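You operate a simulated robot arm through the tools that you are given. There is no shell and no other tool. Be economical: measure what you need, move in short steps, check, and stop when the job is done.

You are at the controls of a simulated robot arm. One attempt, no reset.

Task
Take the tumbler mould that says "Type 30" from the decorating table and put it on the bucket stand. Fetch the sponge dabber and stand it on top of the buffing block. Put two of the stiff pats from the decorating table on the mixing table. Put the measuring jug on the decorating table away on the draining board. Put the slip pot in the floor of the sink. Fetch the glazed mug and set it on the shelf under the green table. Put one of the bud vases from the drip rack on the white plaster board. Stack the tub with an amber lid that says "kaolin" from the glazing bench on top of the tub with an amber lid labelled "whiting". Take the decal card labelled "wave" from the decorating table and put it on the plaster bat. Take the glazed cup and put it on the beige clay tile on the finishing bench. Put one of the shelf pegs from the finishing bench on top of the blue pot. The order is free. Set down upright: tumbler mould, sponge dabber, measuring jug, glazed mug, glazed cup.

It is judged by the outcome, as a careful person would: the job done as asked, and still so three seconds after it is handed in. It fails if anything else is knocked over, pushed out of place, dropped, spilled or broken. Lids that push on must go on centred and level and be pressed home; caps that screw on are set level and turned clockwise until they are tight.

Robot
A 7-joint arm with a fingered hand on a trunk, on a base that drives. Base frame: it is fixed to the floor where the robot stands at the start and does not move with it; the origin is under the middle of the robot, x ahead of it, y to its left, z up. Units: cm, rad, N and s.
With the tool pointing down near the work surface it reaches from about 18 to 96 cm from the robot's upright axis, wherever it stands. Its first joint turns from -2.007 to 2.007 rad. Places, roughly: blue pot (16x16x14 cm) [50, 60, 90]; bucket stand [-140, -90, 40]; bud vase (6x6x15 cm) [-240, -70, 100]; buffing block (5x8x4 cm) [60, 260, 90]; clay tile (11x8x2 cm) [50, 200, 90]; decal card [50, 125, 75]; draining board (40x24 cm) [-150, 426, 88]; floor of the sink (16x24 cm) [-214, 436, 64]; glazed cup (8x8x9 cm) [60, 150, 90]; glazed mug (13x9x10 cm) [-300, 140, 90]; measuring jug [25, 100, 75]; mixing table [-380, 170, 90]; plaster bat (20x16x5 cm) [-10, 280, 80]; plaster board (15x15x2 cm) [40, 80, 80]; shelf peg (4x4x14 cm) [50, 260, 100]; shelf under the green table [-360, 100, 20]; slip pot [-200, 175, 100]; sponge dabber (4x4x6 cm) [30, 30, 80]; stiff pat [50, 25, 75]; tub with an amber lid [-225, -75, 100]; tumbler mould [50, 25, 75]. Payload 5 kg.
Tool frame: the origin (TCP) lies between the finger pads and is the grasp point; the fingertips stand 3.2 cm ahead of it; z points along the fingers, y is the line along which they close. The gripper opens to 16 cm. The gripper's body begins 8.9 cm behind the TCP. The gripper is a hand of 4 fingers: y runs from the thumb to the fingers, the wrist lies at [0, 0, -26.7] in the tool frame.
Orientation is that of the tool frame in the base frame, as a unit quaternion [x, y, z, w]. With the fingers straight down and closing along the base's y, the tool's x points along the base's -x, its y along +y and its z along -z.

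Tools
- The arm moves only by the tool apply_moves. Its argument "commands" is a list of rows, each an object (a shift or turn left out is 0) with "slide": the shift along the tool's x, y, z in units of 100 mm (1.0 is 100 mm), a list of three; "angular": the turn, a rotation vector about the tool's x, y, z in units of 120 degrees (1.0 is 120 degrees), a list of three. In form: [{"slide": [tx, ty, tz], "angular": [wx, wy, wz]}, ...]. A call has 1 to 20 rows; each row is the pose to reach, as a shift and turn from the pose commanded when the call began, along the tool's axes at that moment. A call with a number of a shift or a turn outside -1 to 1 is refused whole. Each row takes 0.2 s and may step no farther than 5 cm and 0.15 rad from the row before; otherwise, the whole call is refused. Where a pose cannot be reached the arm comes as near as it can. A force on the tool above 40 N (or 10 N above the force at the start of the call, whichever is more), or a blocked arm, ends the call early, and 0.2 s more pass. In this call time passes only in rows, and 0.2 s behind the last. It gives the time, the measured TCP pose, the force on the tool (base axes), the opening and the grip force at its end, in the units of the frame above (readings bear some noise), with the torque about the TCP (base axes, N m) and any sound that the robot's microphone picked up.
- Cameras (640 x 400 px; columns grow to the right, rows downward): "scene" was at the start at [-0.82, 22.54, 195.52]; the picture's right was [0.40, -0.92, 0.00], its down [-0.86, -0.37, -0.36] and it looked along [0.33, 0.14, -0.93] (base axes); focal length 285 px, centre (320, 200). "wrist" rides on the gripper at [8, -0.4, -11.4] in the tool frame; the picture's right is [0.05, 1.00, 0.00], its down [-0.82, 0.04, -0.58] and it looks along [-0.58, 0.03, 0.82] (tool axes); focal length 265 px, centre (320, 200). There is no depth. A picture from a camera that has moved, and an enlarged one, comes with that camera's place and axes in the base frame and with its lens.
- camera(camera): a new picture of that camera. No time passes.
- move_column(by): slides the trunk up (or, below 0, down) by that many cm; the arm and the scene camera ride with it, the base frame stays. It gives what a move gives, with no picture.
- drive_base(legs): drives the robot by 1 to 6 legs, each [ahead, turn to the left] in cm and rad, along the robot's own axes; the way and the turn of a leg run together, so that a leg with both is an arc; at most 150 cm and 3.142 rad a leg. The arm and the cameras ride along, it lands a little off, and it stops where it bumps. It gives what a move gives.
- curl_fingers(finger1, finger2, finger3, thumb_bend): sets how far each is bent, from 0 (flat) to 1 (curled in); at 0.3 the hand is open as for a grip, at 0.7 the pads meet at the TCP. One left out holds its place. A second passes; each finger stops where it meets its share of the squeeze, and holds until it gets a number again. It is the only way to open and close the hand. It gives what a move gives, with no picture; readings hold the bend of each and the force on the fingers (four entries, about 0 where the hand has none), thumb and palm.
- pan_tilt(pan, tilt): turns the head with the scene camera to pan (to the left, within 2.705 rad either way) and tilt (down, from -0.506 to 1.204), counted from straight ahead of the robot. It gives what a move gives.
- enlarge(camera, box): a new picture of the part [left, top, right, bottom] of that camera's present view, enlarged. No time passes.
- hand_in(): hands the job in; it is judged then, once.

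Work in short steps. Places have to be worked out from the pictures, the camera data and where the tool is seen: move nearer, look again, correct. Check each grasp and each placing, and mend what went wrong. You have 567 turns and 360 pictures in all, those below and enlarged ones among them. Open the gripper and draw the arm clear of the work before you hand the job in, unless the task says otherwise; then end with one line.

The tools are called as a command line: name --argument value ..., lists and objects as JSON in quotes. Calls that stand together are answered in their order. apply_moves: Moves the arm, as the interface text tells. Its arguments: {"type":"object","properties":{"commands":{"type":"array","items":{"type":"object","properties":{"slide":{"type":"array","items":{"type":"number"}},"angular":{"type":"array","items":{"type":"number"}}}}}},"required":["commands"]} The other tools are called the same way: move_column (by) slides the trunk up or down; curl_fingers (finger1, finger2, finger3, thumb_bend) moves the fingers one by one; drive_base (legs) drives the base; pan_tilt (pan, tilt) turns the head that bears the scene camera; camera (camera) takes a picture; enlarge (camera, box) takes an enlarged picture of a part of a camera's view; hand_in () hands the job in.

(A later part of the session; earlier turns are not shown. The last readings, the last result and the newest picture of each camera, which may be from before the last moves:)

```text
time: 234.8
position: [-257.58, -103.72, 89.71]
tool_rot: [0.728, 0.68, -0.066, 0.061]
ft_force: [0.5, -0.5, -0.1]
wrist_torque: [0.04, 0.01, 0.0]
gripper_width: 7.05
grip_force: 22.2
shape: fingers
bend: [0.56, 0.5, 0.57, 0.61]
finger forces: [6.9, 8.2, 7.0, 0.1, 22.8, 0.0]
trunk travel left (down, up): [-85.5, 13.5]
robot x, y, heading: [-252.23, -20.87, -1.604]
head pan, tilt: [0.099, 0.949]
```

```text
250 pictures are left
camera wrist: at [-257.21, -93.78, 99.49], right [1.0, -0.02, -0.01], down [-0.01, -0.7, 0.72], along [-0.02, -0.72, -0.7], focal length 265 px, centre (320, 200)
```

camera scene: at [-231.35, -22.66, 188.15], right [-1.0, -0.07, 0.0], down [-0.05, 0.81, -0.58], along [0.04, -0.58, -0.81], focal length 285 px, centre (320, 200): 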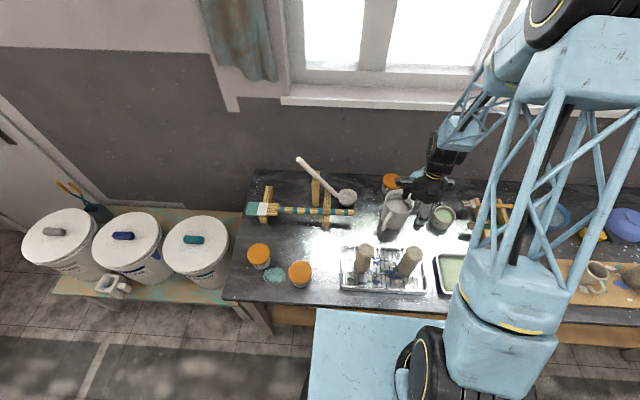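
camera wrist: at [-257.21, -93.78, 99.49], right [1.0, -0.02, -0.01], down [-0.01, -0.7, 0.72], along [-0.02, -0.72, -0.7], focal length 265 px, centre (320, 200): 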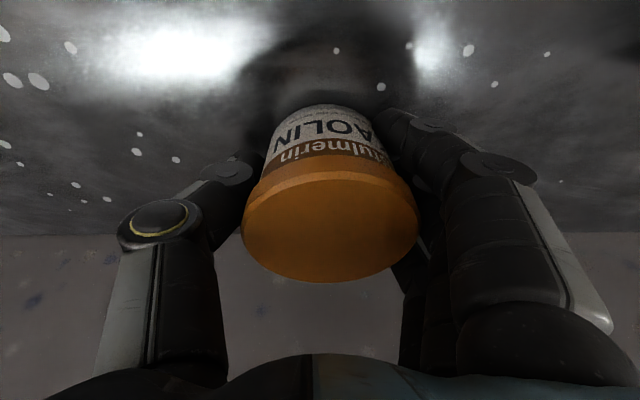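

Firm grip. Lift 3 cm and check, then further.

apply_moves --commands '[{"slide": [-0.03, 0, -0.2]}, {"slide": [-0.08, 0, -0.5]}, {"slide": [-0.17, 0, -1.0]}]'

apply_moves --commands '[{"slide": [-0.08, 0, -0.4]}, {"slide": [-0.16, 0, -0.8]}, {"slide": [-0.17, 0, -1.0]}]'

apply_moves --commands '[{"slide": [-0.08, 0, -0.4]}, {"slide": [-0.16, 0, -0.8]}]'

camera --camera "wrist"

```text
refused: row 3 steps farther than a row can; nothing moved
```

```text
time: 235.6
position: [-257.63, -103.37, 99.9]
tool_rot: [0.728, 0.679, -0.067, 0.062]
ft_force: [1.1, 0.4, -3.1]
wrist_torque: [0.0, 0.01, -0.01]
gripper_width: 7.05
grip_force: 21.8
shape: fingers
bend: [0.56, 0.5, 0.57, 0.61]
finger forces: [6.9, 8.2, 7.1, 0.0, 22.7, 0.0]
trunk travel left (down, up): [-85.5, 13.5]
robot x, y, heading: [-252.09, -20.69, -1.6]
head pan, tilt: [0.099, 0.949]
```

```text
time: 236.2
position: [-257.58, -103.73, 108.01]
tool_rot: [0.728, 0.679, -0.067, 0.062]
ft_force: [-0.2, 0.2, -2.3]
wrist_torque: [-0.04, -0.01, -0.02]
gripper_width: 7.05
grip_force: 23.0
shape: fingers
bend: [0.56, 0.5, 0.57, 0.61]
finger forces: [6.9, 8.3, 7.1, 0.0, 22.8, 0.0]
trunk travel left (down, up): [-85.5, 13.5]
robot x, y, heading: [-252.27, -20.5, -1.607]
head pan, tilt: [0.099, 0.949]
```

```text
249 pictures are left
camera wrist: at [-257.24, -93.71, 117.82], right [1.0, -0.02, -0.01], down [-0.01, -0.7, 0.72], along [-0.02, -0.72, -0.7], focal length 265 px, centre (320, 200)
```

wrist: 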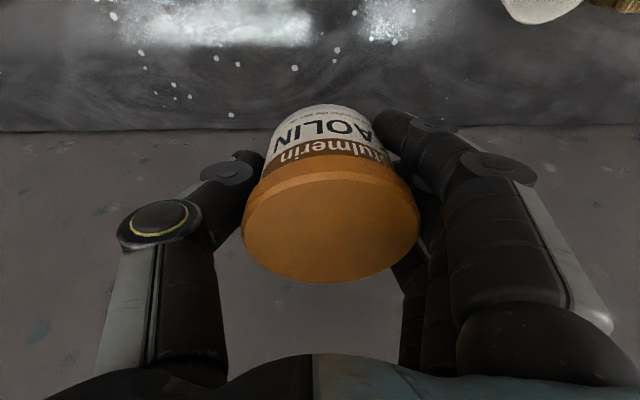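

Held. I raise the column and bring it over to WHITING.

move_column --by 9

apply_moves --commands '[{"slide": [0.35, -0.02, -0.06]}, {"slide": [0.7, -0.04, -0.12]}, {"slide": [0.98, -0.07, -0.17]}]'

apply_moves --commands '[{"slide": [0.35, -0.02, -0.06]}, {"slide": [0.7, -0.04, -0.12]}, {"slide": [0.98, -0.07, -0.17]}]'

apply_moves --commands '[{"slide": [0.19, 0.28, -0.03]}, {"slide": [0.38, 0.56, -0.07]}, {"slide": [0.575, 0.84, -0.1]}]'

apply_moves --commands '[{"slide": [0.19, 0.28, -0.03]}, {"slide": [0.38, 0.56, -0.07]}, {"slide": [0.575, 0.84, -0.1]}]'

apply_moves --commands '[{"slide": [0.19, 0.28, -0.03]}, {"slide": [0.38, 0.56, -0.07]}, {"slide": [0.575, 0.84, -0.1]}]'

camera --camera "wrist"

camera --camera "scene"

```text
time: 237.4
position: [-257.73, -103.76, 117.06]
tool_rot: [0.728, 0.679, -0.066, 0.061]
ft_force: [-0.7, 0.0, -2.0]
wrist_torque: [0.05, -0.03, -0.01]
gripper_width: 7.04
grip_force: 22.4
shape: fingers
bend: [0.56, 0.5, 0.57, 0.61]
finger forces: [6.9, 8.3, 7.1, 0.0, 22.8, 0.1]
trunk travel left (down, up): [-94.5, 4.5]
robot x, y, heading: [-252.18, -20.39, -1.606]
head pan, tilt: [0.099, 0.949]
```

```text
time: 238.2
position: [-257.48, -93.77, 116.84]
tool_rot: [0.729, 0.679, -0.067, 0.062]
ft_force: [0.5, 0.7, -1.5]
wrist_torque: [0.01, 0.0, 0.02]
gripper_width: 7.04
grip_force: 22.6
shape: fingers
bend: [0.56, 0.5, 0.57, 0.61]
finger forces: [7.2, 8.3, 7.4, 0.1, 22.7, 0.0]
trunk travel left (down, up): [-94.5, 4.5]
robot x, y, heading: [-252.54, -20.74, -1.604]
head pan, tilt: [0.099, 0.949]
```

```text
time: 239.0
position: [-257.78, -83.71, 116.69]
tool_rot: [0.729, 0.679, -0.067, 0.062]
ft_force: [0.8, 0.4, -2.8]
wrist_torque: [-0.02, 0.01, 0.01]
gripper_width: 7.05
grip_force: 23.4
shape: fingers
bend: [0.56, 0.5, 0.57, 0.61]
finger forces: [7.3, 8.3, 7.5, 0.1, 22.6, 0.1]
trunk travel left (down, up): [-94.5, 4.5]
robot x, y, heading: [-252.18, -20.8, -1.605]
head pan, tilt: [0.099, 0.949]
```

```text
time: 239.8
position: [-248.86, -78.51, 116.86]
tool_rot: [0.728, 0.68, -0.068, 0.062]
ft_force: [1.1, 0.7, -1.8]
wrist_torque: [-0.02, 0.06, -0.01]
gripper_width: 7.07
grip_force: 23.3
shape: fingers
bend: [0.56, 0.5, 0.57, 0.61]
finger forces: [7.5, 8.3, 7.8, 0.0, 22.5, 0.0]
trunk travel left (down, up): [-94.5, 4.5]
robot x, y, heading: [-252.3, -20.95, -1.606]
head pan, tilt: [0.099, 0.949]
```

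```text
time: 240.6
position: [-239.84, -73.26, 116.76]
tool_rot: [0.728, 0.679, -0.068, 0.061]
ft_force: [0.9, 0.8, -2.7]
wrist_torque: [0.01, 0.13, 0.0]
gripper_width: 7.03
grip_force: 23.0
shape: fingers
bend: [0.56, 0.5, 0.57, 0.61]
finger forces: [7.8, 8.3, 8.0, 0.0, 22.5, 0.0]
trunk travel left (down, up): [-94.5, 4.5]
robot x, y, heading: [-252.17, -20.39, -1.606]
head pan, tilt: [0.099, 0.949]
```

```text
time: 241.4
position: [-231.12, -67.87, 116.72]
tool_rot: [0.728, 0.679, -0.068, 0.062]
ft_force: [0.9, 0.0, -1.9]
wrist_torque: [0.0, 0.07, -0.03]
gripper_width: 7.02
grip_force: 23.4
shape: fingers
bend: [0.56, 0.5, 0.57, 0.61]
finger forces: [7.7, 8.4, 7.9, 0.1, 22.4, 0.0]
trunk travel left (down, up): [-94.5, 4.5]
robot x, y, heading: [-252.65, -20.65, -1.608]
head pan, tilt: [0.099, 0.949]
```

```text
248 pictures are left
camera wrist: at [-230.61, -57.81, 126.49], right [1.0, -0.02, -0.01], down [0.0, -0.7, 0.72], along [-0.02, -0.72, -0.7], focal length 265 px, centre (320, 200)
```

wrist: 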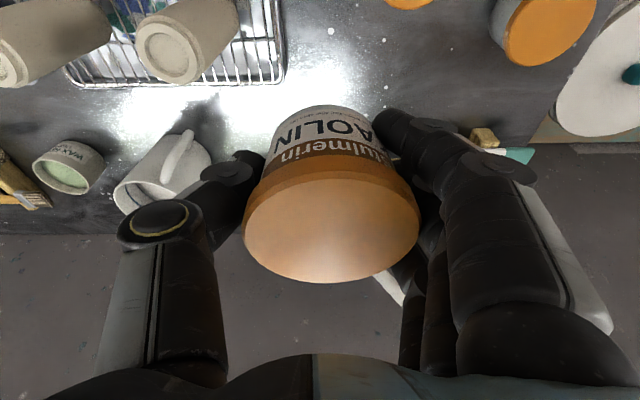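

```text
247 pictures are left
camera scene: at [-230.97, -22.53, 209.11], right [-1.0, -0.07, 0.0], down [-0.06, 0.81, -0.58], along [0.04, -0.58, -0.81], focal length 285 px, centre (320, 200)
```

scene: 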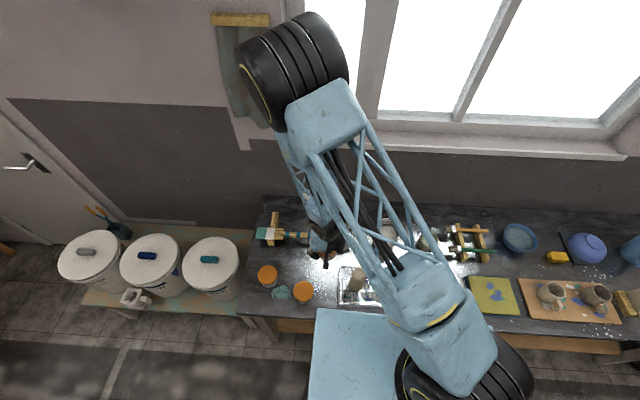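

apply_moves --commands '[{"slide": [-0.18, 0.3, 0.03]}, {"slide": [-0.36, 0.6, 0.06]}, {"slide": [-0.54, 0.92, 0.09]}]'

camera --camera "wrist"

```text
time: 242.2
position: [-222.32, -74.02, 116.59]
tool_rot: [0.729, 0.679, -0.067, 0.061]
ft_force: [0.3, -0.1, -3.2]
wrist_torque: [-0.01, 0.04, 0.03]
gripper_width: 7.04
grip_force: 23.5
shape: fingers
bend: [0.56, 0.5, 0.57, 0.61]
finger forces: [7.8, 8.3, 8.0, 0.0, 22.6, 0.1]
trunk travel left (down, up): [-94.5, 4.5]
robot x, y, heading: [-252.04, -20.31, -1.604]
head pan, tilt: [0.099, 0.949]
```

```text
246 pictures are left
camera wrist: at [-221.89, -63.98, 126.39], right [1.0, -0.02, -0.01], down [0.0, -0.7, 0.72], along [-0.02, -0.71, -0.7], focal length 265 px, centre (320, 200)
```

wrist: 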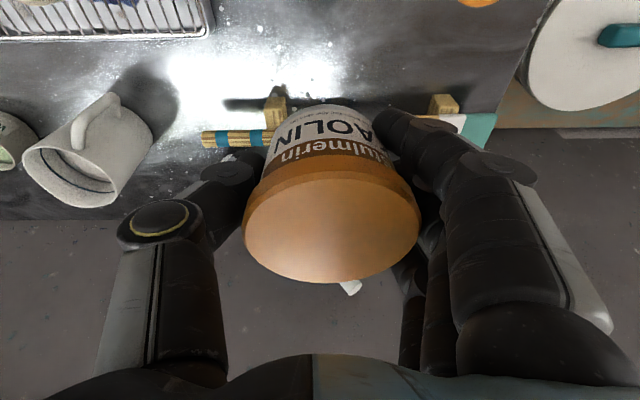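

apply_moves --commands '[{"slide": [0.4, -0.03, -0.07]}, {"slide": [0.8, -0.06, -0.14]}, {"slide": [1, -0.07, -0.17]}]'

apply_moves --commands '[{"slide": [0.18, -0.01, -0.03]}]'

camera --camera "wrist"

```text
time: 243.0
position: [-222.31, -63.82, 116.41]
tool_rot: [0.728, 0.679, -0.068, 0.062]
ft_force: [0.2, 0.0, -2.6]
wrist_torque: [-0.03, 0.05, 0.0]
gripper_width: 7.04
grip_force: 23.2
shape: fingers
bend: [0.56, 0.5, 0.57, 0.61]
finger forces: [8.0, 8.3, 8.1, 0.1, 22.4, 0.0]
trunk travel left (down, up): [-94.5, 4.5]
robot x, y, heading: [-252.11, -20.93, -1.604]
head pan, tilt: [0.099, 0.949]
```

```text
time: 243.4
position: [-222.32, -62.02, 116.59]
tool_rot: [0.728, 0.679, -0.069, 0.061]
ft_force: [1.6, 0.9, -2.8]
wrist_torque: [0.0, 0.04, 0.0]
gripper_width: 7.02
grip_force: 23.2
shape: fingers
bend: [0.56, 0.5, 0.57, 0.61]
finger forces: [7.8, 8.4, 8.1, 0.1, 22.4, 0.1]
trunk travel left (down, up): [-94.5, 4.5]
robot x, y, heading: [-252.73, -21.15, -1.606]
head pan, tilt: [0.099, 0.949]
```

```text
245 pictures are left
camera wrist: at [-221.92, -52.05, 126.32], right [1.0, -0.02, -0.01], down [0.0, -0.7, 0.72], along [-0.02, -0.72, -0.7], focal length 265 px, centre (320, 200)
```

wrist: 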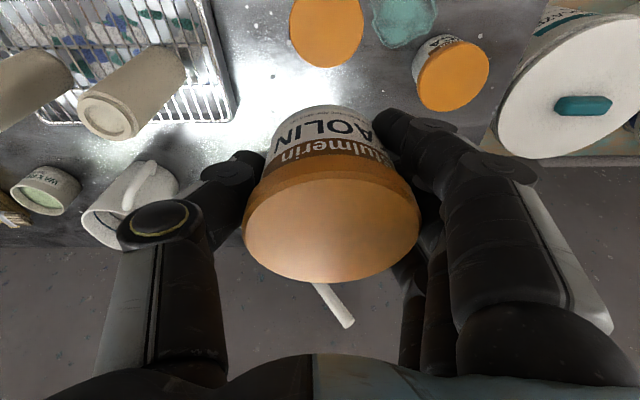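

WHITING centre ≈(-221.7,-60.2); held tub centre (-221.7,-61.7). I shift +1.5 in y and lower to just above.

apply_moves --commands '[{"slide": [0.2, -0.01, 0.1]}, {"slide": [0.26, -0.01, 0.5]}, {"slide": [0.32, -0.01, 0.9]}]'

apply_moves --commands '[{"slide": [0.06, 0, 0.35]}, {"slide": [0.12, 0, 0.7]}]'

camera --camera "wrist"

enlarge --camera "scene" --box '[240, 230, 400, 330]'

```text
time: 244.2
position: [-222.26, -60.64, 107.06]
tool_rot: [0.728, 0.679, -0.067, 0.061]
ft_force: [-0.1, 0.7, -2.1]
wrist_torque: [-0.06, 0.04, -0.01]
gripper_width: 7.03
grip_force: 23.2
shape: fingers
bend: [0.56, 0.5, 0.57, 0.61]
finger forces: [7.9, 8.3, 8.2, 0.0, 22.2, 0.0]
trunk travel left (down, up): [-94.5, 4.5]
robot x, y, heading: [-252.21, -20.65, -1.603]
head pan, tilt: [0.099, 0.949]
```

```text
time: 244.8
position: [-222.58, -60.72, 100.02]
tool_rot: [0.728, 0.679, -0.068, 0.062]
ft_force: [0.2, 0.2, -1.6]
wrist_torque: [0.07, 0.04, -0.03]
gripper_width: 7.03
grip_force: 23.5
shape: fingers
bend: [0.56, 0.5, 0.57, 0.61]
finger forces: [8.0, 8.3, 8.2, 0.0, 22.2, 0.1]
trunk travel left (down, up): [-94.5, 4.5]
robot x, y, heading: [-252.39, -20.65, -1.599]
head pan, tilt: [0.099, 0.949]
```

```text
244 pictures are left
camera wrist: at [-222.14, -50.78, 109.67], right [1.0, -0.02, -0.01], down [-0.01, -0.7, 0.72], along [-0.02, -0.72, -0.7], focal length 265 px, centre (320, 200)
```

wrist: 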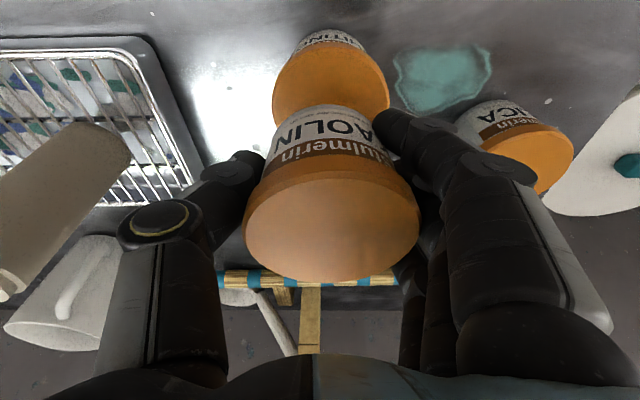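

```text
4.00 times, centred on (320, 280) of scene
camera zoom: at [-231.31, -22.71, 209.16], right [-1.0, -0.07, 0.0], down [-0.05, 0.81, -0.58], along [0.04, -0.58, -0.81], focal length 1139 px, centre (320, -120)
```

zoom: 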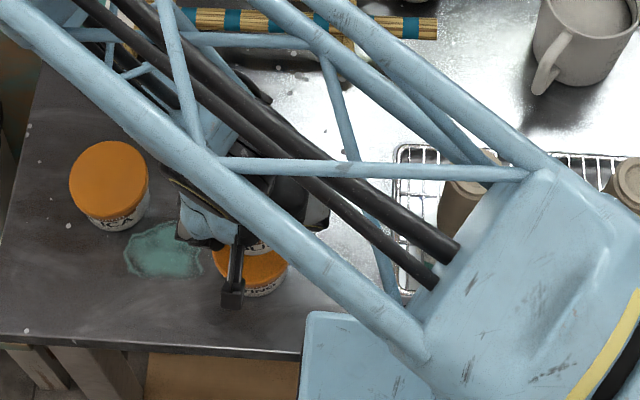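

Alignment good. Lower gently with small correction.

apply_moves --commands '[{"slide": [0.05, 0.03, 0.15]}, {"slide": [0.09, 0.03, 0.33]}]'

apply_moves --commands '[{"slide": [0.007, 0, 0.04]}]'

apply_moves --commands '[{"slide": [0.005, 0, 0.03]}]'

camera --camera "wrist"

```text
time: 245.4
position: [-222.14, -60.43, 96.53]
tool_rot: [0.728, 0.679, -0.067, 0.063]
ft_force: [1.3, -0.6, 9.8]
wrist_torque: [-0.06, -0.48, -0.03]
gripper_width: 7.03
grip_force: 25.2
shape: fingers
bend: [0.57, 0.51, 0.57, 0.61]
finger forces: [8.8, 8.0, 9.3, 0.1, 23.2, 0.1]
trunk travel left (down, up): [-94.5, 4.5]
robot x, y, heading: [-252.49, -20.61, -1.605]
head pan, tilt: [0.099, 0.949]
```

```text
time: 245.9
position: [-222.09, -60.54, 96.4]
tool_rot: [0.728, 0.679, -0.067, 0.064]
ft_force: [-1.3, 4.9, 36.1]
wrist_torque: [0.58, -1.19, 0.16]
gripper_width: 7.04
grip_force: 34.2
shape: fingers
bend: [0.61, 0.51, 0.58, 0.61]
finger forces: [28.4, 7.0, 8.5, 0.0, 25.3, 0.0]
trunk travel left (down, up): [-94.5, 4.5]
robot x, y, heading: [-252.15, -20.65, -1.607]
head pan, tilt: [0.099, 0.949]
stopped in row 1: the force on the tool passed its limit (the readings are from after the stop); the commanded pose is now the measured one
```

```text
time: 246.2
position: [-222.11, -60.54, 96.41]
tool_rot: [0.728, 0.679, -0.067, 0.065]
ft_force: [-3.0, 7.3, 39.8]
wrist_torque: [0.79, -1.17, 0.22]
gripper_width: 7.01
grip_force: 36.5
shape: fingers
bend: [0.62, 0.51, 0.58, 0.62]
finger forces: [32.2, 6.6, 8.4, 0.0, 25.9, 0.1]
trunk travel left (down, up): [-94.5, 4.5]
robot x, y, heading: [-252.19, -20.52, -1.6]
head pan, tilt: [0.099, 0.949]
stopped in row 1: the force on the tool passed its limit (the readings are from after the stop); the commanded pose is now the measured one
```

```text
242 pictures are left
camera wrist: at [-221.73, -50.56, 106.11], right [1.0, -0.02, -0.01], down [-0.01, -0.69, 0.72], along [-0.02, -0.72, -0.69], focal length 265 px, centre (320, 200)
```

wrist: 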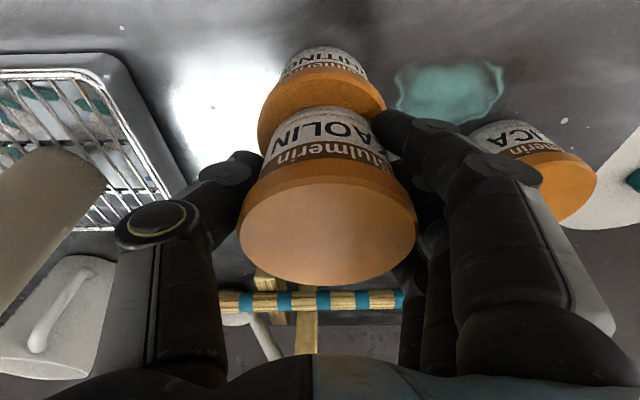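

Over-pressed; I lift slightly, correct +1.2 cm in y (held tub sits a bit toward the wall) and set down again carefully.

apply_moves --commands '[{"slide": [-0.01, 0, -0.08]}, {"slide": [0.11, -0.01, -0.1]}]'

camera --camera "wrist"

```text
time: 246.8
position: [-221.9, -59.31, 96.88]
tool_rot: [0.728, 0.679, -0.068, 0.064]
ft_force: [-0.4, -0.5, -1.8]
wrist_torque: [0.0, 0.04, -0.02]
gripper_width: 7.05
grip_force: 23.1
shape: fingers
bend: [0.58, 0.51, 0.58, 0.62]
finger forces: [8.3, 7.3, 9.2, 0.0, 20.9, 0.1]
trunk travel left (down, up): [-94.5, 4.5]
robot x, y, heading: [-252.3, -20.99, -1.605]
head pan, tilt: [0.099, 0.949]
```

```text
241 pictures are left
camera wrist: at [-221.58, -49.36, 106.63], right [1.0, -0.02, -0.01], down [-0.01, -0.7, 0.72], along [-0.02, -0.72, -0.7], focal length 265 px, centre (320, 200)
```

wrist: 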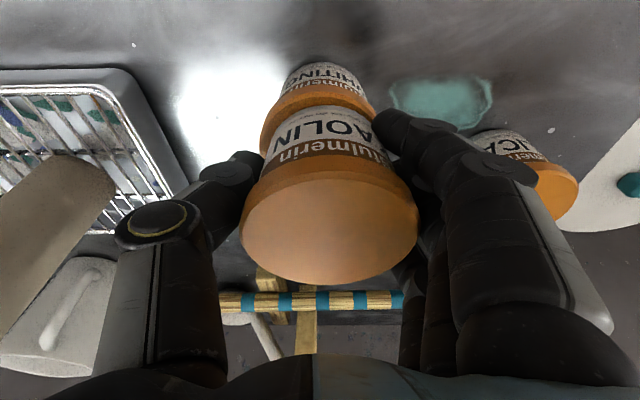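

apply_moves --commands '[{"slide": [0.003, 0, 0.02]}]'

apply_moves --commands '[{"slide": [0.002, 0, 0.01]}]'

```text
time: 247.2
position: [-221.98, -59.35, 96.69]
tool_rot: [0.728, 0.68, -0.067, 0.064]
ft_force: [-0.1, -0.1, -2.4]
wrist_torque: [-0.01, 0.0, 0.02]
gripper_width: 7.04
grip_force: 23.4
shape: fingers
bend: [0.58, 0.51, 0.58, 0.62]
finger forces: [8.4, 7.3, 9.2, 0.1, 20.9, 0.1]
trunk travel left (down, up): [-94.5, 4.5]
robot x, y, heading: [-252.69, -20.35, -1.604]
head pan, tilt: [0.099, 0.949]
```

```text
time: 247.6
position: [-222.07, -59.35, 96.54]
tool_rot: [0.728, 0.679, -0.068, 0.063]
ft_force: [0.3, 0.0, -1.1]
wrist_torque: [0.03, 0.02, 0.0]
gripper_width: 7.04
grip_force: 22.5
shape: fingers
bend: [0.58, 0.51, 0.58, 0.62]
finger forces: [8.4, 7.4, 9.2, 0.0, 21.1, 0.0]
trunk travel left (down, up): [-94.5, 4.5]
robot x, y, heading: [-252.42, -20.73, -1.602]
head pan, tilt: [0.099, 0.949]
```

apply_moves --commands '[{"slide": [0.002, 0, 0.015]}]'

apply_moves --commands '[{"slide": [0.002, 0, 0.012]}]'

```text
time: 248.0
position: [-222.14, -59.42, 96.51]
tool_rot: [0.728, 0.679, -0.068, 0.064]
ft_force: [0.2, 0.2, 2.7]
wrist_torque: [0.01, -0.21, 0.01]
gripper_width: 7.02
grip_force: 22.9
shape: fingers
bend: [0.58, 0.51, 0.58, 0.62]
finger forces: [8.8, 7.3, 9.3, 0.0, 21.1, 0.0]
trunk travel left (down, up): [-94.5, 4.5]
robot x, y, heading: [-252.52, -20.83, -1.605]
head pan, tilt: [0.099, 0.949]
```

```text
time: 248.4
position: [-222.06, -59.45, 96.57]
tool_rot: [0.729, 0.679, -0.068, 0.064]
ft_force: [-1.3, -0.4, 7.9]
wrist_torque: [0.06, -0.38, -0.03]
gripper_width: 7.02
grip_force: 23.2
shape: fingers
bend: [0.58, 0.51, 0.58, 0.62]
finger forces: [8.7, 7.1, 9.2, 0.0, 21.7, 0.0]
trunk travel left (down, up): [-94.5, 4.5]
robot x, y, heading: [-252.22, -20.98, -1.605]
head pan, tilt: [0.099, 0.949]
```

Contact. Release.

curl_fingers --finger1 0.46 --finger2 0.44 --finger3 0.46 --thumb_bend 0.5

camera --camera "wrist"

```text
time: 249.4
position: [-222.04, -59.51, 96.38]
tool_rot: [0.728, 0.68, -0.066, 0.063]
ft_force: [0.1, -0.4, 0.1]
wrist_torque: [-0.01, 0.03, 0.0]
gripper_width: 9.84
grip_force: 0.0
shape: fingers
bend: [0.46, 0.44, 0.46, 0.5]
finger forces: [0.1, 0.0, 0.1, 0.1, 0.0, 0.0]
trunk travel left (down, up): [-94.5, 4.5]
robot x, y, heading: [-252.43, -20.69, -1.607]
head pan, tilt: [0.099, 0.949]
```

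```text
240 pictures are left
camera wrist: at [-221.63, -49.46, 106.17], right [1.0, -0.02, -0.01], down [-0.01, -0.7, 0.72], along [-0.02, -0.72, -0.7], focal length 265 px, centre (320, 200)
```

wrist: 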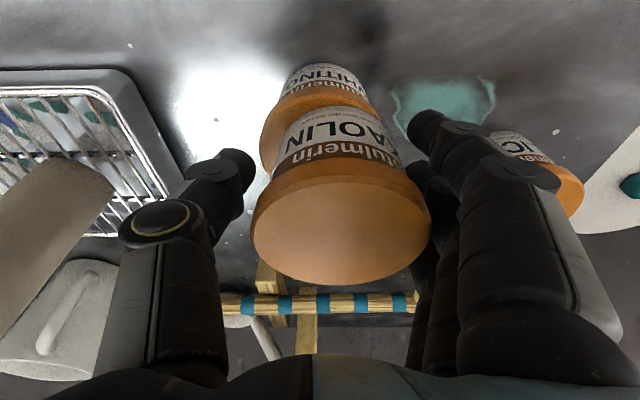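

apply_moves --commands '[{"slide": [-0.03, 0, -0.2]}, {"slide": [-0.09, 0, -0.55]}, {"slide": [-0.16, 0, -0.98]}]'

apply_moves --commands '[{"slide": [-0.08, 0, -0.45]}, {"slide": [-0.16, 0, -0.9]}]'

camera --camera "wrist"

```text
time: 250.2
position: [-222.1, -59.27, 106.28]
tool_rot: [0.729, 0.679, -0.068, 0.065]
ft_force: [-1.0, 0.2, 0.0]
wrist_torque: [-0.03, -0.02, 0.03]
gripper_width: 9.83
grip_force: 0.0
shape: fingers
bend: [0.46, 0.44, 0.46, 0.5]
finger forces: [0.1, 0.1, 0.1, 0.0, 0.1, 0.1]
trunk travel left (down, up): [-94.5, 4.5]
robot x, y, heading: [-252.33, -20.94, -1.602]
head pan, tilt: [0.099, 0.949]
```

```text
time: 250.8
position: [-222.06, -59.12, 115.37]
tool_rot: [0.729, 0.678, -0.068, 0.063]
ft_force: [-0.6, -0.1, -0.7]
wrist_torque: [0.0, -0.02, -0.01]
gripper_width: 9.89
grip_force: 0.1
shape: fingers
bend: [0.46, 0.44, 0.46, 0.5]
finger forces: [0.0, 0.1, 0.0, 0.0, 0.1, 0.1]
trunk travel left (down, up): [-94.5, 4.5]
robot x, y, heading: [-252.49, -20.74, -1.603]
head pan, tilt: [0.099, 0.949]
```

```text
239 pictures are left
camera wrist: at [-221.69, -49.12, 125.15], right [1.0, -0.02, -0.01], down [-0.01, -0.7, 0.72], along [-0.02, -0.72, -0.7], focal length 265 px, centre (320, 200)
```

wrist: 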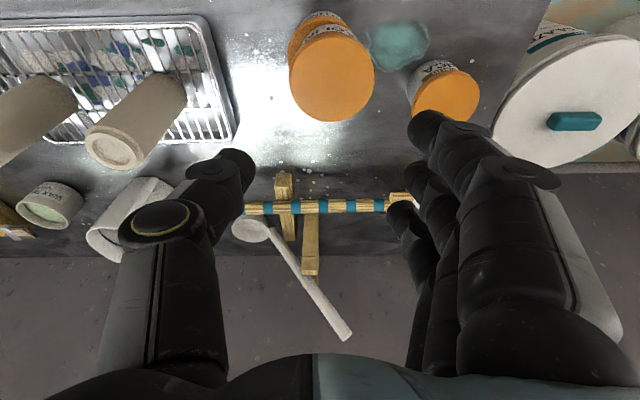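

Stack is good. Next the bud vases on the drip rack: a closer look.

apply_moves --commands '[{"slide": [-0.1, -0.4, 0.02]}, {"slide": [-0.3, -0.8, 0.05]}, {"slide": [-0.5, -1, 0.08]}]'

apply_moves --commands '[{"slide": [-0.1, -0.4, 0.02]}, {"slide": [-0.3, -0.7, 0.05]}, {"slide": [-0.4, -0.8, 0.07]}]'

camera --camera "wrist"

enlarge --camera "scene" --box '[250, 220, 430, 330]'

```text
time: 251.6
position: [-232.66, -63.63, 115.63]
tool_rot: [0.728, 0.679, -0.066, 0.065]
ft_force: [-0.2, 0.5, 1.0]
wrist_torque: [0.07, -0.03, 0.04]
gripper_width: 9.87
grip_force: 0.1
shape: fingers
bend: [0.46, 0.44, 0.46, 0.5]
finger forces: [0.0, 0.1, 0.1, 0.0, 0.0, 0.0]
trunk travel left (down, up): [-94.5, 4.5]
robot x, y, heading: [-252.63, -20.51, -1.605]
head pan, tilt: [0.099, 0.949]
```

```text
time: 252.4
position: [-240.79, -67.09, 115.79]
tool_rot: [0.728, 0.679, -0.067, 0.064]
ft_force: [0.0, 0.2, -0.2]
wrist_torque: [0.01, -0.04, -0.01]
gripper_width: 9.88
grip_force: 0.1
shape: fingers
bend: [0.46, 0.44, 0.46, 0.5]
finger forces: [0.1, 0.0, 0.0, 0.0, 0.0, 0.1]
trunk travel left (down, up): [-94.5, 4.5]
robot x, y, heading: [-252.45, -20.63, -1.605]
head pan, tilt: [0.099, 0.949]
```

```text
238 pictures are left
camera wrist: at [-240.4, -57.07, 125.57], right [1.0, -0.02, -0.01], down [-0.01, -0.7, 0.72], along [-0.02, -0.72, -0.7], focal length 265 px, centre (320, 200)
```

wrist: 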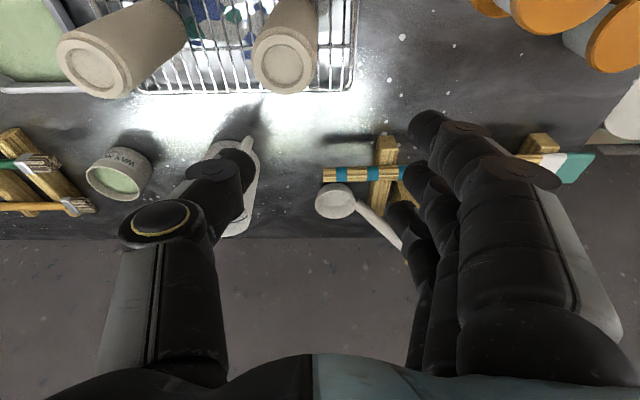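

```text
3.56 times, centred on (340, 275) of scene
camera zoom: at [-231.42, -22.72, 209.15], right [-1.0, -0.07, 0.0], down [-0.05, 0.81, -0.58], along [0.04, -0.58, -0.81], focal length 1013 px, centre (249, -67)
```

zoom: 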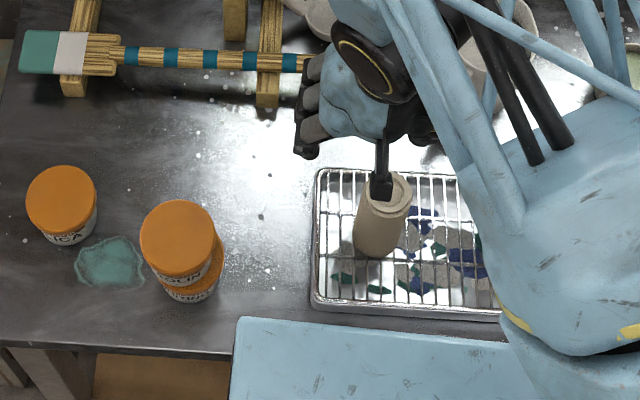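

Vases are inverted cup-like, stable. I untilt and line up over the nearer one (≈(-243.9,-64.9)).

apply_moves --commands '[{"slide": [0.1, -0.15, 0], "angular": [0, 0.04, 0]}, {"slide": [0.18, -0.3, 0.2], "angular": [0, 0.085, 0]}]'

camera --camera "wrist"

```text
time: 253.0
position: [-243.79, -65.42, 113.31]
tool_rot: [0.731, 0.682, -0.001, 0.003]
ft_force: [0.0, -1.0, -0.2]
wrist_torque: [0.04, -0.05, 0.01]
gripper_width: 9.89
grip_force: 0.1
shape: fingers
bend: [0.46, 0.44, 0.46, 0.5]
finger forces: [0.0, 0.1, 0.0, 0.0, 0.1, 0.1]
trunk travel left (down, up): [-94.5, 4.5]
robot x, y, heading: [-252.54, -20.59, -1.601]
head pan, tilt: [0.099, 0.949]
```

```text
236 pictures are left
camera wrist: at [-243.41, -57.33, 124.7], right [1.0, -0.02, 0.0], down [-0.02, -0.81, 0.58], along [-0.01, -0.58, -0.81], focal length 265 px, centre (320, 200)
```

wrist: 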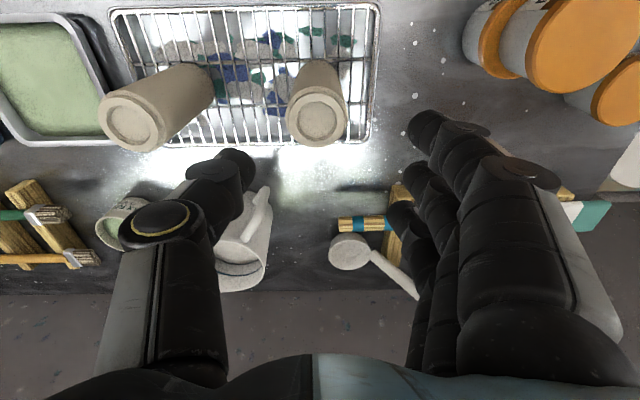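

apply_moves --commands '[{"slide": [0.05, 0.0, 0.35]}, {"slide": [0.09, 0.0, 0.7]}, {"slide": [0.09, 0, 1.0]}]'

apply_moves --commands '[{"slide": [0, 0, 0.35]}, {"slide": [0, 0, 0.7]}]'

camera --camera "wrist"

```text
time: 253.8
position: [-243.63, -64.53, 103.28]
tool_rot: [0.731, 0.682, -0.001, 0.003]
ft_force: [0.0, -0.3, -0.1]
wrist_torque: [0.08, 0.03, -0.01]
gripper_width: 9.9
grip_force: 0.1
shape: fingers
bend: [0.46, 0.44, 0.46, 0.5]
finger forces: [0.0, 0.1, 0.0, 0.1, 0.0, 0.0]
trunk travel left (down, up): [-94.5, 4.5]
robot x, y, heading: [-252.69, -20.53, -1.605]
head pan, tilt: [0.099, 0.949]
```

```text
time: 254.4
position: [-243.72, -64.57, 96.06]
tool_rot: [0.731, 0.682, -0.002, 0.003]
ft_force: [-0.7, 0.3, 1.3]
wrist_torque: [0.04, 0.03, 0.0]
gripper_width: 9.88
grip_force: 0.0
shape: fingers
bend: [0.46, 0.44, 0.46, 0.5]
finger forces: [0.1, 0.1, 0.0, 0.0, 0.0, 0.1]
trunk travel left (down, up): [-94.5, 4.5]
robot x, y, heading: [-252.59, -20.64, -1.606]
head pan, tilt: [0.099, 0.949]
```

```text
235 pictures are left
camera wrist: at [-243.47, -56.42, 107.5], right [1.0, -0.02, 0.0], down [-0.02, -0.81, 0.58], along [-0.01, -0.58, -0.81], focal length 265 px, centre (320, 200)
```

wrist: 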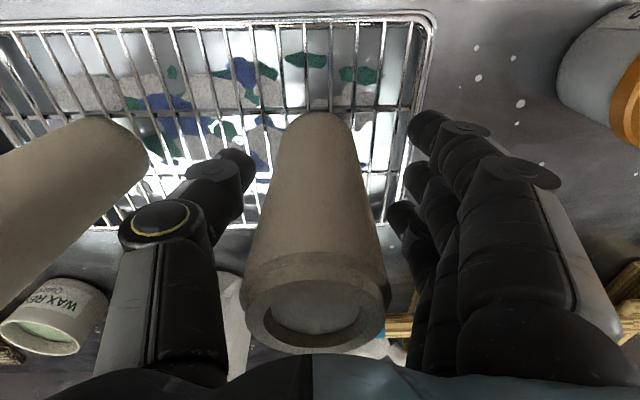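

curl_fingers --finger1 0.7 --finger2 0.7 --finger3 0.7 --thumb_bend 0.7

apply_moves --commands '[{"slide": [0, 0, -0.1]}, {"slide": [0, 0, -0.4]}, {"slide": [0, 0, -0.8]}]'

camera --camera "wrist"

```text
time: 255.4
position: [-243.75, -64.62, 96.27]
tool_rot: [0.731, 0.682, -0.002, 0.003]
ft_force: [0.2, -0.5, 0.1]
wrist_torque: [0.0, 0.05, 0.01]
gripper_width: 3.6
grip_force: 15.8
shape: fingers
bend: [0.69, 0.55, 0.59, 0.65]
finger forces: [0.6, 7.4, 7.4, 0.0, 15.4, 0.0]
trunk travel left (down, up): [-94.5, 4.5]
robot x, y, heading: [-252.66, -20.73, -1.605]
head pan, tilt: [0.099, 0.949]
```

```text
time: 256.2
position: [-243.68, -64.34, 104.23]
tool_rot: [0.731, 0.682, -0.001, 0.003]
ft_force: [0.1, 0.3, -2.0]
wrist_torque: [-0.04, -0.01, -0.02]
gripper_width: 3.62
grip_force: 15.8
shape: fingers
bend: [0.69, 0.55, 0.59, 0.65]
finger forces: [0.5, 7.4, 7.5, 0.0, 15.4, 0.0]
trunk travel left (down, up): [-94.5, 4.5]
robot x, y, heading: [-252.44, -20.43, -1.598]
head pan, tilt: [0.099, 0.949]
```

```text
234 pictures are left
camera wrist: at [-243.47, -56.25, 115.6], right [1.0, -0.02, 0.0], down [-0.02, -0.81, 0.58], along [-0.01, -0.58, -0.81], focal length 265 px, centre (320, 200)
```

wrist: 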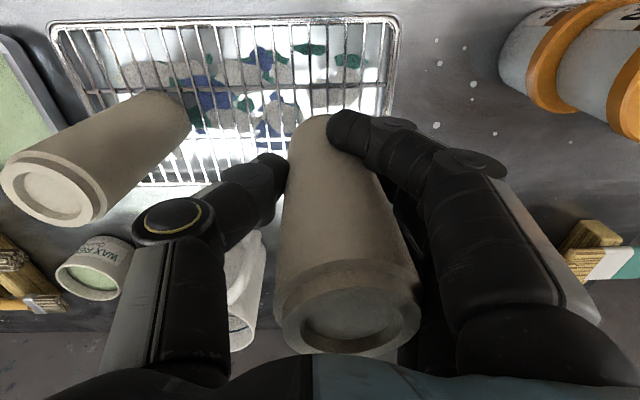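

Vase in hand. I raise and drive back to the decorating table, in front of the plaster board.

apply_moves --commands '[{"slide": [0, 0, -0.4]}, {"slide": [0.2, 0, -0.8]}, {"slide": [0.3, 0, -1]}]'

drive_base --legs '[[-22, 0], [0, 1.6], [100, 0], [97, 0], [0, 1.571]]'

camera --camera "wrist"

```text
time: 257.0
position: [-243.35, -61.25, 114.11]
tool_rot: [0.731, 0.682, -0.003, 0.003]
ft_force: [-0.1, -0.2, -2.8]
wrist_torque: [-0.01, 0.01, 0.04]
gripper_width: 3.63
grip_force: 15.4
shape: fingers
bend: [0.69, 0.55, 0.59, 0.65]
finger forces: [0.4, 7.4, 7.5, 0.0, 15.3, 0.1]
trunk travel left (down, up): [-94.5, 4.5]
robot x, y, heading: [-252.46, -20.47, -1.606]
head pan, tilt: [0.099, 0.949]
```

```text
time: 275.9
position: [-67.4, 41.36, 114.11]
tool_rot: [0.708, -0.706, -0.003, -0.002]
ft_force: [-0.6, -0.1, -1.9]
wrist_torque: [0.01, -0.02, 0.02]
gripper_width: 3.55
grip_force: 14.1
shape: fingers
bend: [0.69, 0.55, 0.59, 0.65]
finger forces: [0.3, 7.1, 7.1, 0.0, 14.3, 0.0]
trunk travel left (down, up): [-94.5, 4.5]
robot x, y, heading: [-55.4, 1.35, 1.612]
head pan, tilt: [0.099, 0.949]
```

```text
233 pictures are left
camera wrist: at [-66.73, 33.21, 125.51], right [-1.0, -0.05, 0.0], down [-0.04, 0.81, 0.58], along [-0.03, 0.58, -0.81], focal length 265 px, centre (320, 200)
```

wrist: 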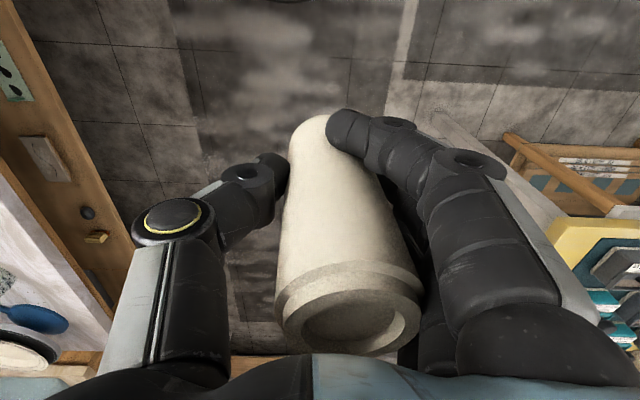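

drive_base --legs '[[66, 0], [0, -1.612], [28, 0]]'

camera --camera "wrist"

```text
time: 285.0
position: [9.95, 78.72, 113.99]
tool_rot: [0.008, 1.0, 0.001, 0.004]
ft_force: [0.6, -0.7, -2.4]
wrist_torque: [-0.08, 0.04, 0.02]
gripper_width: 3.51
grip_force: 13.9
shape: fingers
bend: [0.7, 0.55, 0.59, 0.65]
finger forces: [0.2, 6.9, 7.2, 0.0, 13.9, 0.1]
trunk travel left (down, up): [-94.5, 4.5]
robot x, y, heading: [-30.41, 67.54, 0.023]
head pan, tilt: [0.099, 0.949]
```

```text
232 pictures are left
camera wrist: at [2.07, 78.37, 125.48], right [-0.04, 1.0, 0.0], down [0.81, 0.03, 0.58], along [0.58, 0.02, -0.81], focal length 265 px, centre (320, 200)
```

wrist: 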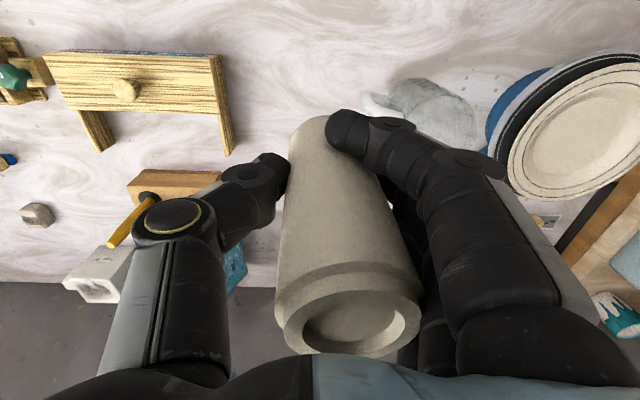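

apply_moves --commands '[{"slide": [-0.4, 0, 0]}, {"slide": [-0.8, 0.05, 0]}, {"slide": [-1, 0.1, 0]}]'

apply_moves --commands '[{"slide": [-0.4, 0, 0]}, {"slide": [-0.8, 0.03, 0]}, {"slide": [-1, 0.05, 0]}]'

apply_moves --commands '[{"slide": [-0.4, 0, 0]}, {"slide": [-0.7, 0.0, 0]}]'

camera --camera "wrist"

pan_tilt --pan 0.0 --tilt 0.8

enlarge --camera "scene" --box '[220, 140, 420, 290]'

```text
time: 285.8
position: [20.1, 79.48, 114.21]
tool_rot: [0.007, 1.0, 0.001, 0.004]
ft_force: [0.7, 0.2, -2.6]
wrist_torque: [-0.02, 0.01, -0.02]
gripper_width: 3.52
grip_force: 14.5
shape: fingers
bend: [0.7, 0.55, 0.59, 0.65]
finger forces: [0.2, 6.8, 7.4, 0.0, 13.9, 0.0]
trunk travel left (down, up): [-94.5, 4.5]
robot x, y, heading: [-30.24, 67.3, 0.024]
head pan, tilt: [0.099, 0.949]
```

```text
time: 286.6
position: [30.03, 79.97, 114.2]
tool_rot: [0.008, 1.0, 0.001, 0.004]
ft_force: [0.9, -0.5, -1.2]
wrist_torque: [0.01, -0.01, 0.0]
gripper_width: 3.48
grip_force: 14.7
shape: fingers
bend: [0.7, 0.55, 0.59, 0.65]
finger forces: [0.2, 6.9, 7.4, 0.1, 14.1, 0.0]
trunk travel left (down, up): [-94.5, 4.5]
robot x, y, heading: [-30.02, 66.84, 0.022]
head pan, tilt: [0.099, 0.949]
```

```text
time: 287.2
position: [36.84, 79.7, 114.37]
tool_rot: [0.007, 1.0, 0.0, 0.004]
ft_force: [0.6, 0.5, -2.5]
wrist_torque: [0.01, -0.01, -0.01]
gripper_width: 3.5
grip_force: 14.5
shape: fingers
bend: [0.7, 0.55, 0.59, 0.65]
finger forces: [0.2, 6.9, 7.4, 0.0, 13.8, 0.0]
trunk travel left (down, up): [-94.5, 4.5]
robot x, y, heading: [-29.94, 67.44, 0.017]
head pan, tilt: [0.099, 0.949]
```

```text
231 pictures are left
camera wrist: at [28.92, 79.37, 125.73], right [-0.04, 1.0, 0.0], down [0.81, 0.03, 0.58], along [0.58, 0.02, -0.81], focal length 265 px, centre (320, 200)
```

wrist: 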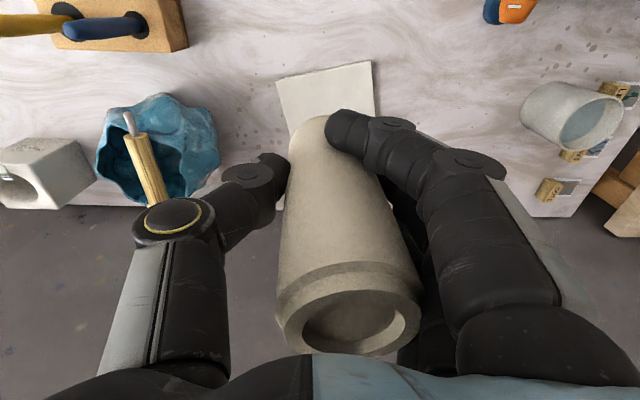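

```text
time: 287.9
position: [36.98, 79.64, 114.38]
tool_rot: [0.007, 1.0, 0.001, 0.004]
ft_force: [0.2, 0.2, -0.9]
wrist_torque: [-0.02, 0.03, 0.02]
gripper_width: 3.49
grip_force: 14.1
shape: fingers
bend: [0.7, 0.55, 0.59, 0.65]
finger forces: [0.2, 6.9, 7.4, 0.0, 14.0, 0.1]
trunk travel left (down, up): [-94.5, 4.5]
robot x, y, heading: [-30.14, 67.24, 0.03]
head pan, tilt: [0.0, 0.799]
```

```text
2.67 times, centred on (320, 215) of scene
camera zoom: at [-28.41, 87.63, 210.3], right [0.02, -1.0, 0.0], down [-0.72, -0.02, -0.7], along [0.7, 0.02, -0.72], focal length 760 px, centre (320, 160)
```

zoom: 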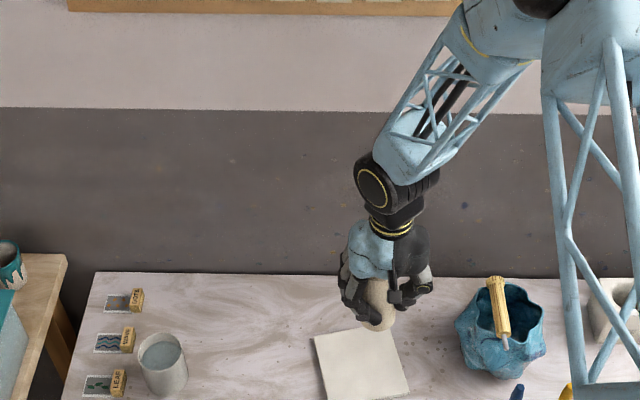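

Vase leans ~6° in the grip; I correct with a small roll and move over the board's centre (≈(43.8,80.4)).

apply_moves --commands '[{"slide": [-0.35, 0.02, 0.2], "angular": [-0.025, 0, 0]}, {"slide": [-0.67, 0.04, 0.5], "angular": [-0.05, 0, 0]}]'

camera --camera "wrist"

enlarge --camera "scene" --box '[280, 190, 400, 290]'

```text
time: 288.5
position: [43.54, 79.98, 109.12]
tool_rot: [0.007, 0.999, 0.053, 0.004]
ft_force: [0.3, -0.4, -1.5]
wrist_torque: [-0.04, 0.02, -0.01]
gripper_width: 3.48
grip_force: 13.9
shape: fingers
bend: [0.7, 0.55, 0.59, 0.66]
finger forces: [0.2, 6.9, 7.5, 0.0, 14.0, 0.0]
trunk travel left (down, up): [-94.5, 4.5]
robot x, y, heading: [-30.22, 67.61, 0.025]
head pan, tilt: [0.0, 0.799]
```

```text
229 pictures are left
camera wrist: at [35.57, 78.42, 120.4], right [-0.04, 0.99, 0.11], down [0.81, -0.03, 0.58], along [0.58, 0.11, -0.8], focal length 265 px, centre (320, 200)
```

wrist: 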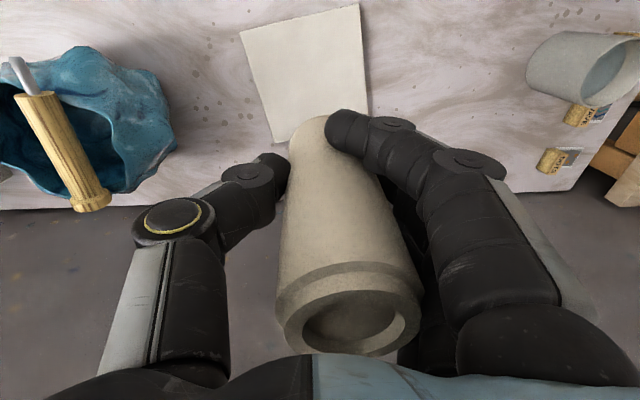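

```text
4.00 times, centred on (340, 240) of scene
camera zoom: at [-28.31, 87.6, 210.31], right [0.02, -1.0, 0.0], down [-0.72, -0.02, -0.7], along [0.7, 0.02, -0.72], focal length 1139 px, centre (240, 40)
```

zoom: 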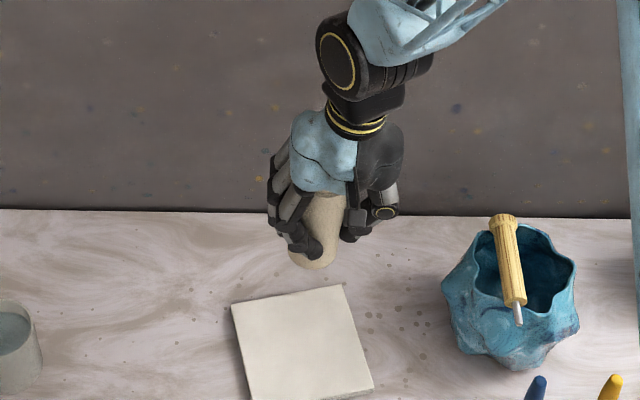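

apply_moves --commands '[{"slide": [0.02, 0.1, 0.4]}, {"slide": [0.03, 0.08, 0.8]}, {"slide": [0.03, 0.05, 1.0]}]'

apply_moves --commands '[{"slide": [0, -0.03, 0.3]}, {"slide": [0, -0.05, 0.5]}]'

camera --camera "wrist"

enlarge --camera "scene" --box '[280, 190, 400, 290]'

```text
time: 289.3
position: [43.55, 81.62, 99.43]
tool_rot: [0.007, 0.999, 0.054, 0.004]
ft_force: [-0.8, 0.7, -1.6]
wrist_torque: [-0.06, 0.0, -0.01]
gripper_width: 3.45
grip_force: 13.9
shape: fingers
bend: [0.7, 0.55, 0.59, 0.66]
finger forces: [0.2, 6.8, 7.5, 0.0, 13.9, 0.0]
trunk travel left (down, up): [-94.5, 4.5]
robot x, y, heading: [-30.24, 67.49, 0.023]
head pan, tilt: [0.0, 0.799]
```

```text
time: 289.9
position: [43.46, 81.66, 94.6]
tool_rot: [0.006, 0.999, 0.053, 0.005]
ft_force: [-0.2, 0.8, -1.3]
wrist_torque: [-0.03, 0.05, -0.06]
gripper_width: 3.47
grip_force: 14.2
shape: fingers
bend: [0.7, 0.55, 0.59, 0.66]
finger forces: [0.2, 6.8, 7.5, 0.0, 14.0, 0.1]
trunk travel left (down, up): [-94.5, 4.5]
robot x, y, heading: [-29.92, 67.45, 0.025]
head pan, tilt: [0.0, 0.799]
```

```text
227 pictures are left
camera wrist: at [35.44, 80.19, 105.74], right [-0.04, 0.99, 0.11], down [0.81, -0.03, 0.59], along [0.58, 0.11, -0.8], focal length 265 px, centre (320, 200)
```

wrist: 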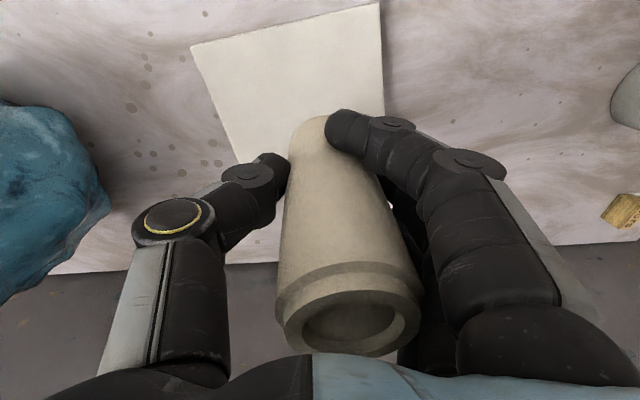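

```text
4.00 times, centred on (340, 240) of scene
camera zoom: at [-28.48, 87.61, 210.31], right [0.02, -1.0, 0.0], down [-0.72, -0.02, -0.7], along [0.7, 0.02, -0.72], focal length 1139 px, centre (240, 40)
```

zoom: 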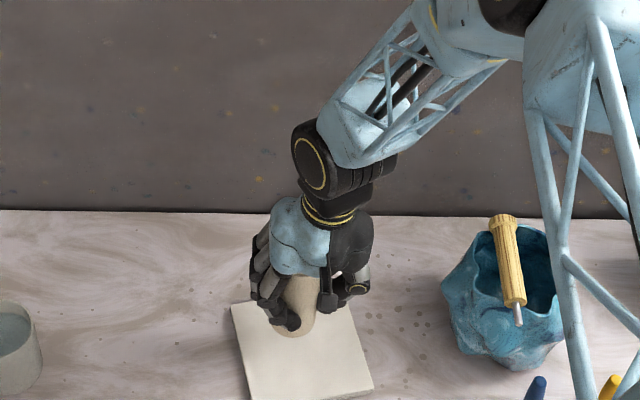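

apply_moves --commands '[{"slide": [0, 0, 0.1]}, {"slide": [0, 0, 0.2]}]'

apply_moves --commands '[{"slide": [0, 0, 0.04]}]'

apply_moves --commands '[{"slide": [0, 0, 0.04]}]'

apply_moves --commands '[{"slide": [0, 0, 0.03]}]'

```text
time: 290.5
position: [43.6, 81.92, 92.59]
tool_rot: [0.007, 0.999, 0.053, 0.005]
ft_force: [0.8, -0.5, -2.0]
wrist_torque: [0.02, 0.05, 0.02]
gripper_width: 3.49
grip_force: 13.9
shape: fingers
bend: [0.7, 0.55, 0.59, 0.66]
finger forces: [0.3, 6.9, 7.5, 0.1, 13.9, 0.0]
trunk travel left (down, up): [-94.5, 4.5]
robot x, y, heading: [-29.99, 67.59, 0.022]
head pan, tilt: [0.0, 0.799]
```

```text
time: 290.9
position: [43.68, 81.78, 92.08]
tool_rot: [0.008, 0.999, 0.053, 0.004]
ft_force: [0.3, -0.1, -2.4]
wrist_torque: [-0.05, 0.01, -0.01]
gripper_width: 3.47
grip_force: 14.1
shape: fingers
bend: [0.7, 0.55, 0.59, 0.66]
finger forces: [0.2, 6.8, 7.5, 0.0, 13.9, 0.0]
trunk travel left (down, up): [-94.5, 4.5]
robot x, y, heading: [-30.41, 66.67, 0.023]
head pan, tilt: [0.0, 0.799]
```

```text
time: 291.3
position: [43.59, 81.97, 91.74]
tool_rot: [0.006, 0.999, 0.054, 0.004]
ft_force: [0.4, 0.3, -2.5]
wrist_torque: [-0.04, 0.02, 0.03]
gripper_width: 3.48
grip_force: 14.0
shape: fingers
bend: [0.7, 0.55, 0.59, 0.66]
finger forces: [0.2, 6.8, 7.5, 0.0, 14.0, 0.1]
trunk travel left (down, up): [-94.5, 4.5]
robot x, y, heading: [-30.02, 66.85, 0.022]
head pan, tilt: [0.0, 0.799]
```

```text
time: 291.7
position: [43.66, 82.08, 91.44]
tool_rot: [0.006, 0.999, 0.053, 0.003]
ft_force: [0.3, -0.6, -2.2]
wrist_torque: [-0.01, 0.04, 0.0]
gripper_width: 3.5
grip_force: 13.8
shape: fingers
bend: [0.7, 0.55, 0.59, 0.66]
finger forces: [0.2, 6.8, 7.5, 0.0, 14.0, 0.0]
trunk travel left (down, up): [-94.5, 4.5]
robot x, y, heading: [-30.16, 67.45, 0.02]
head pan, tilt: [0.0, 0.799]
```

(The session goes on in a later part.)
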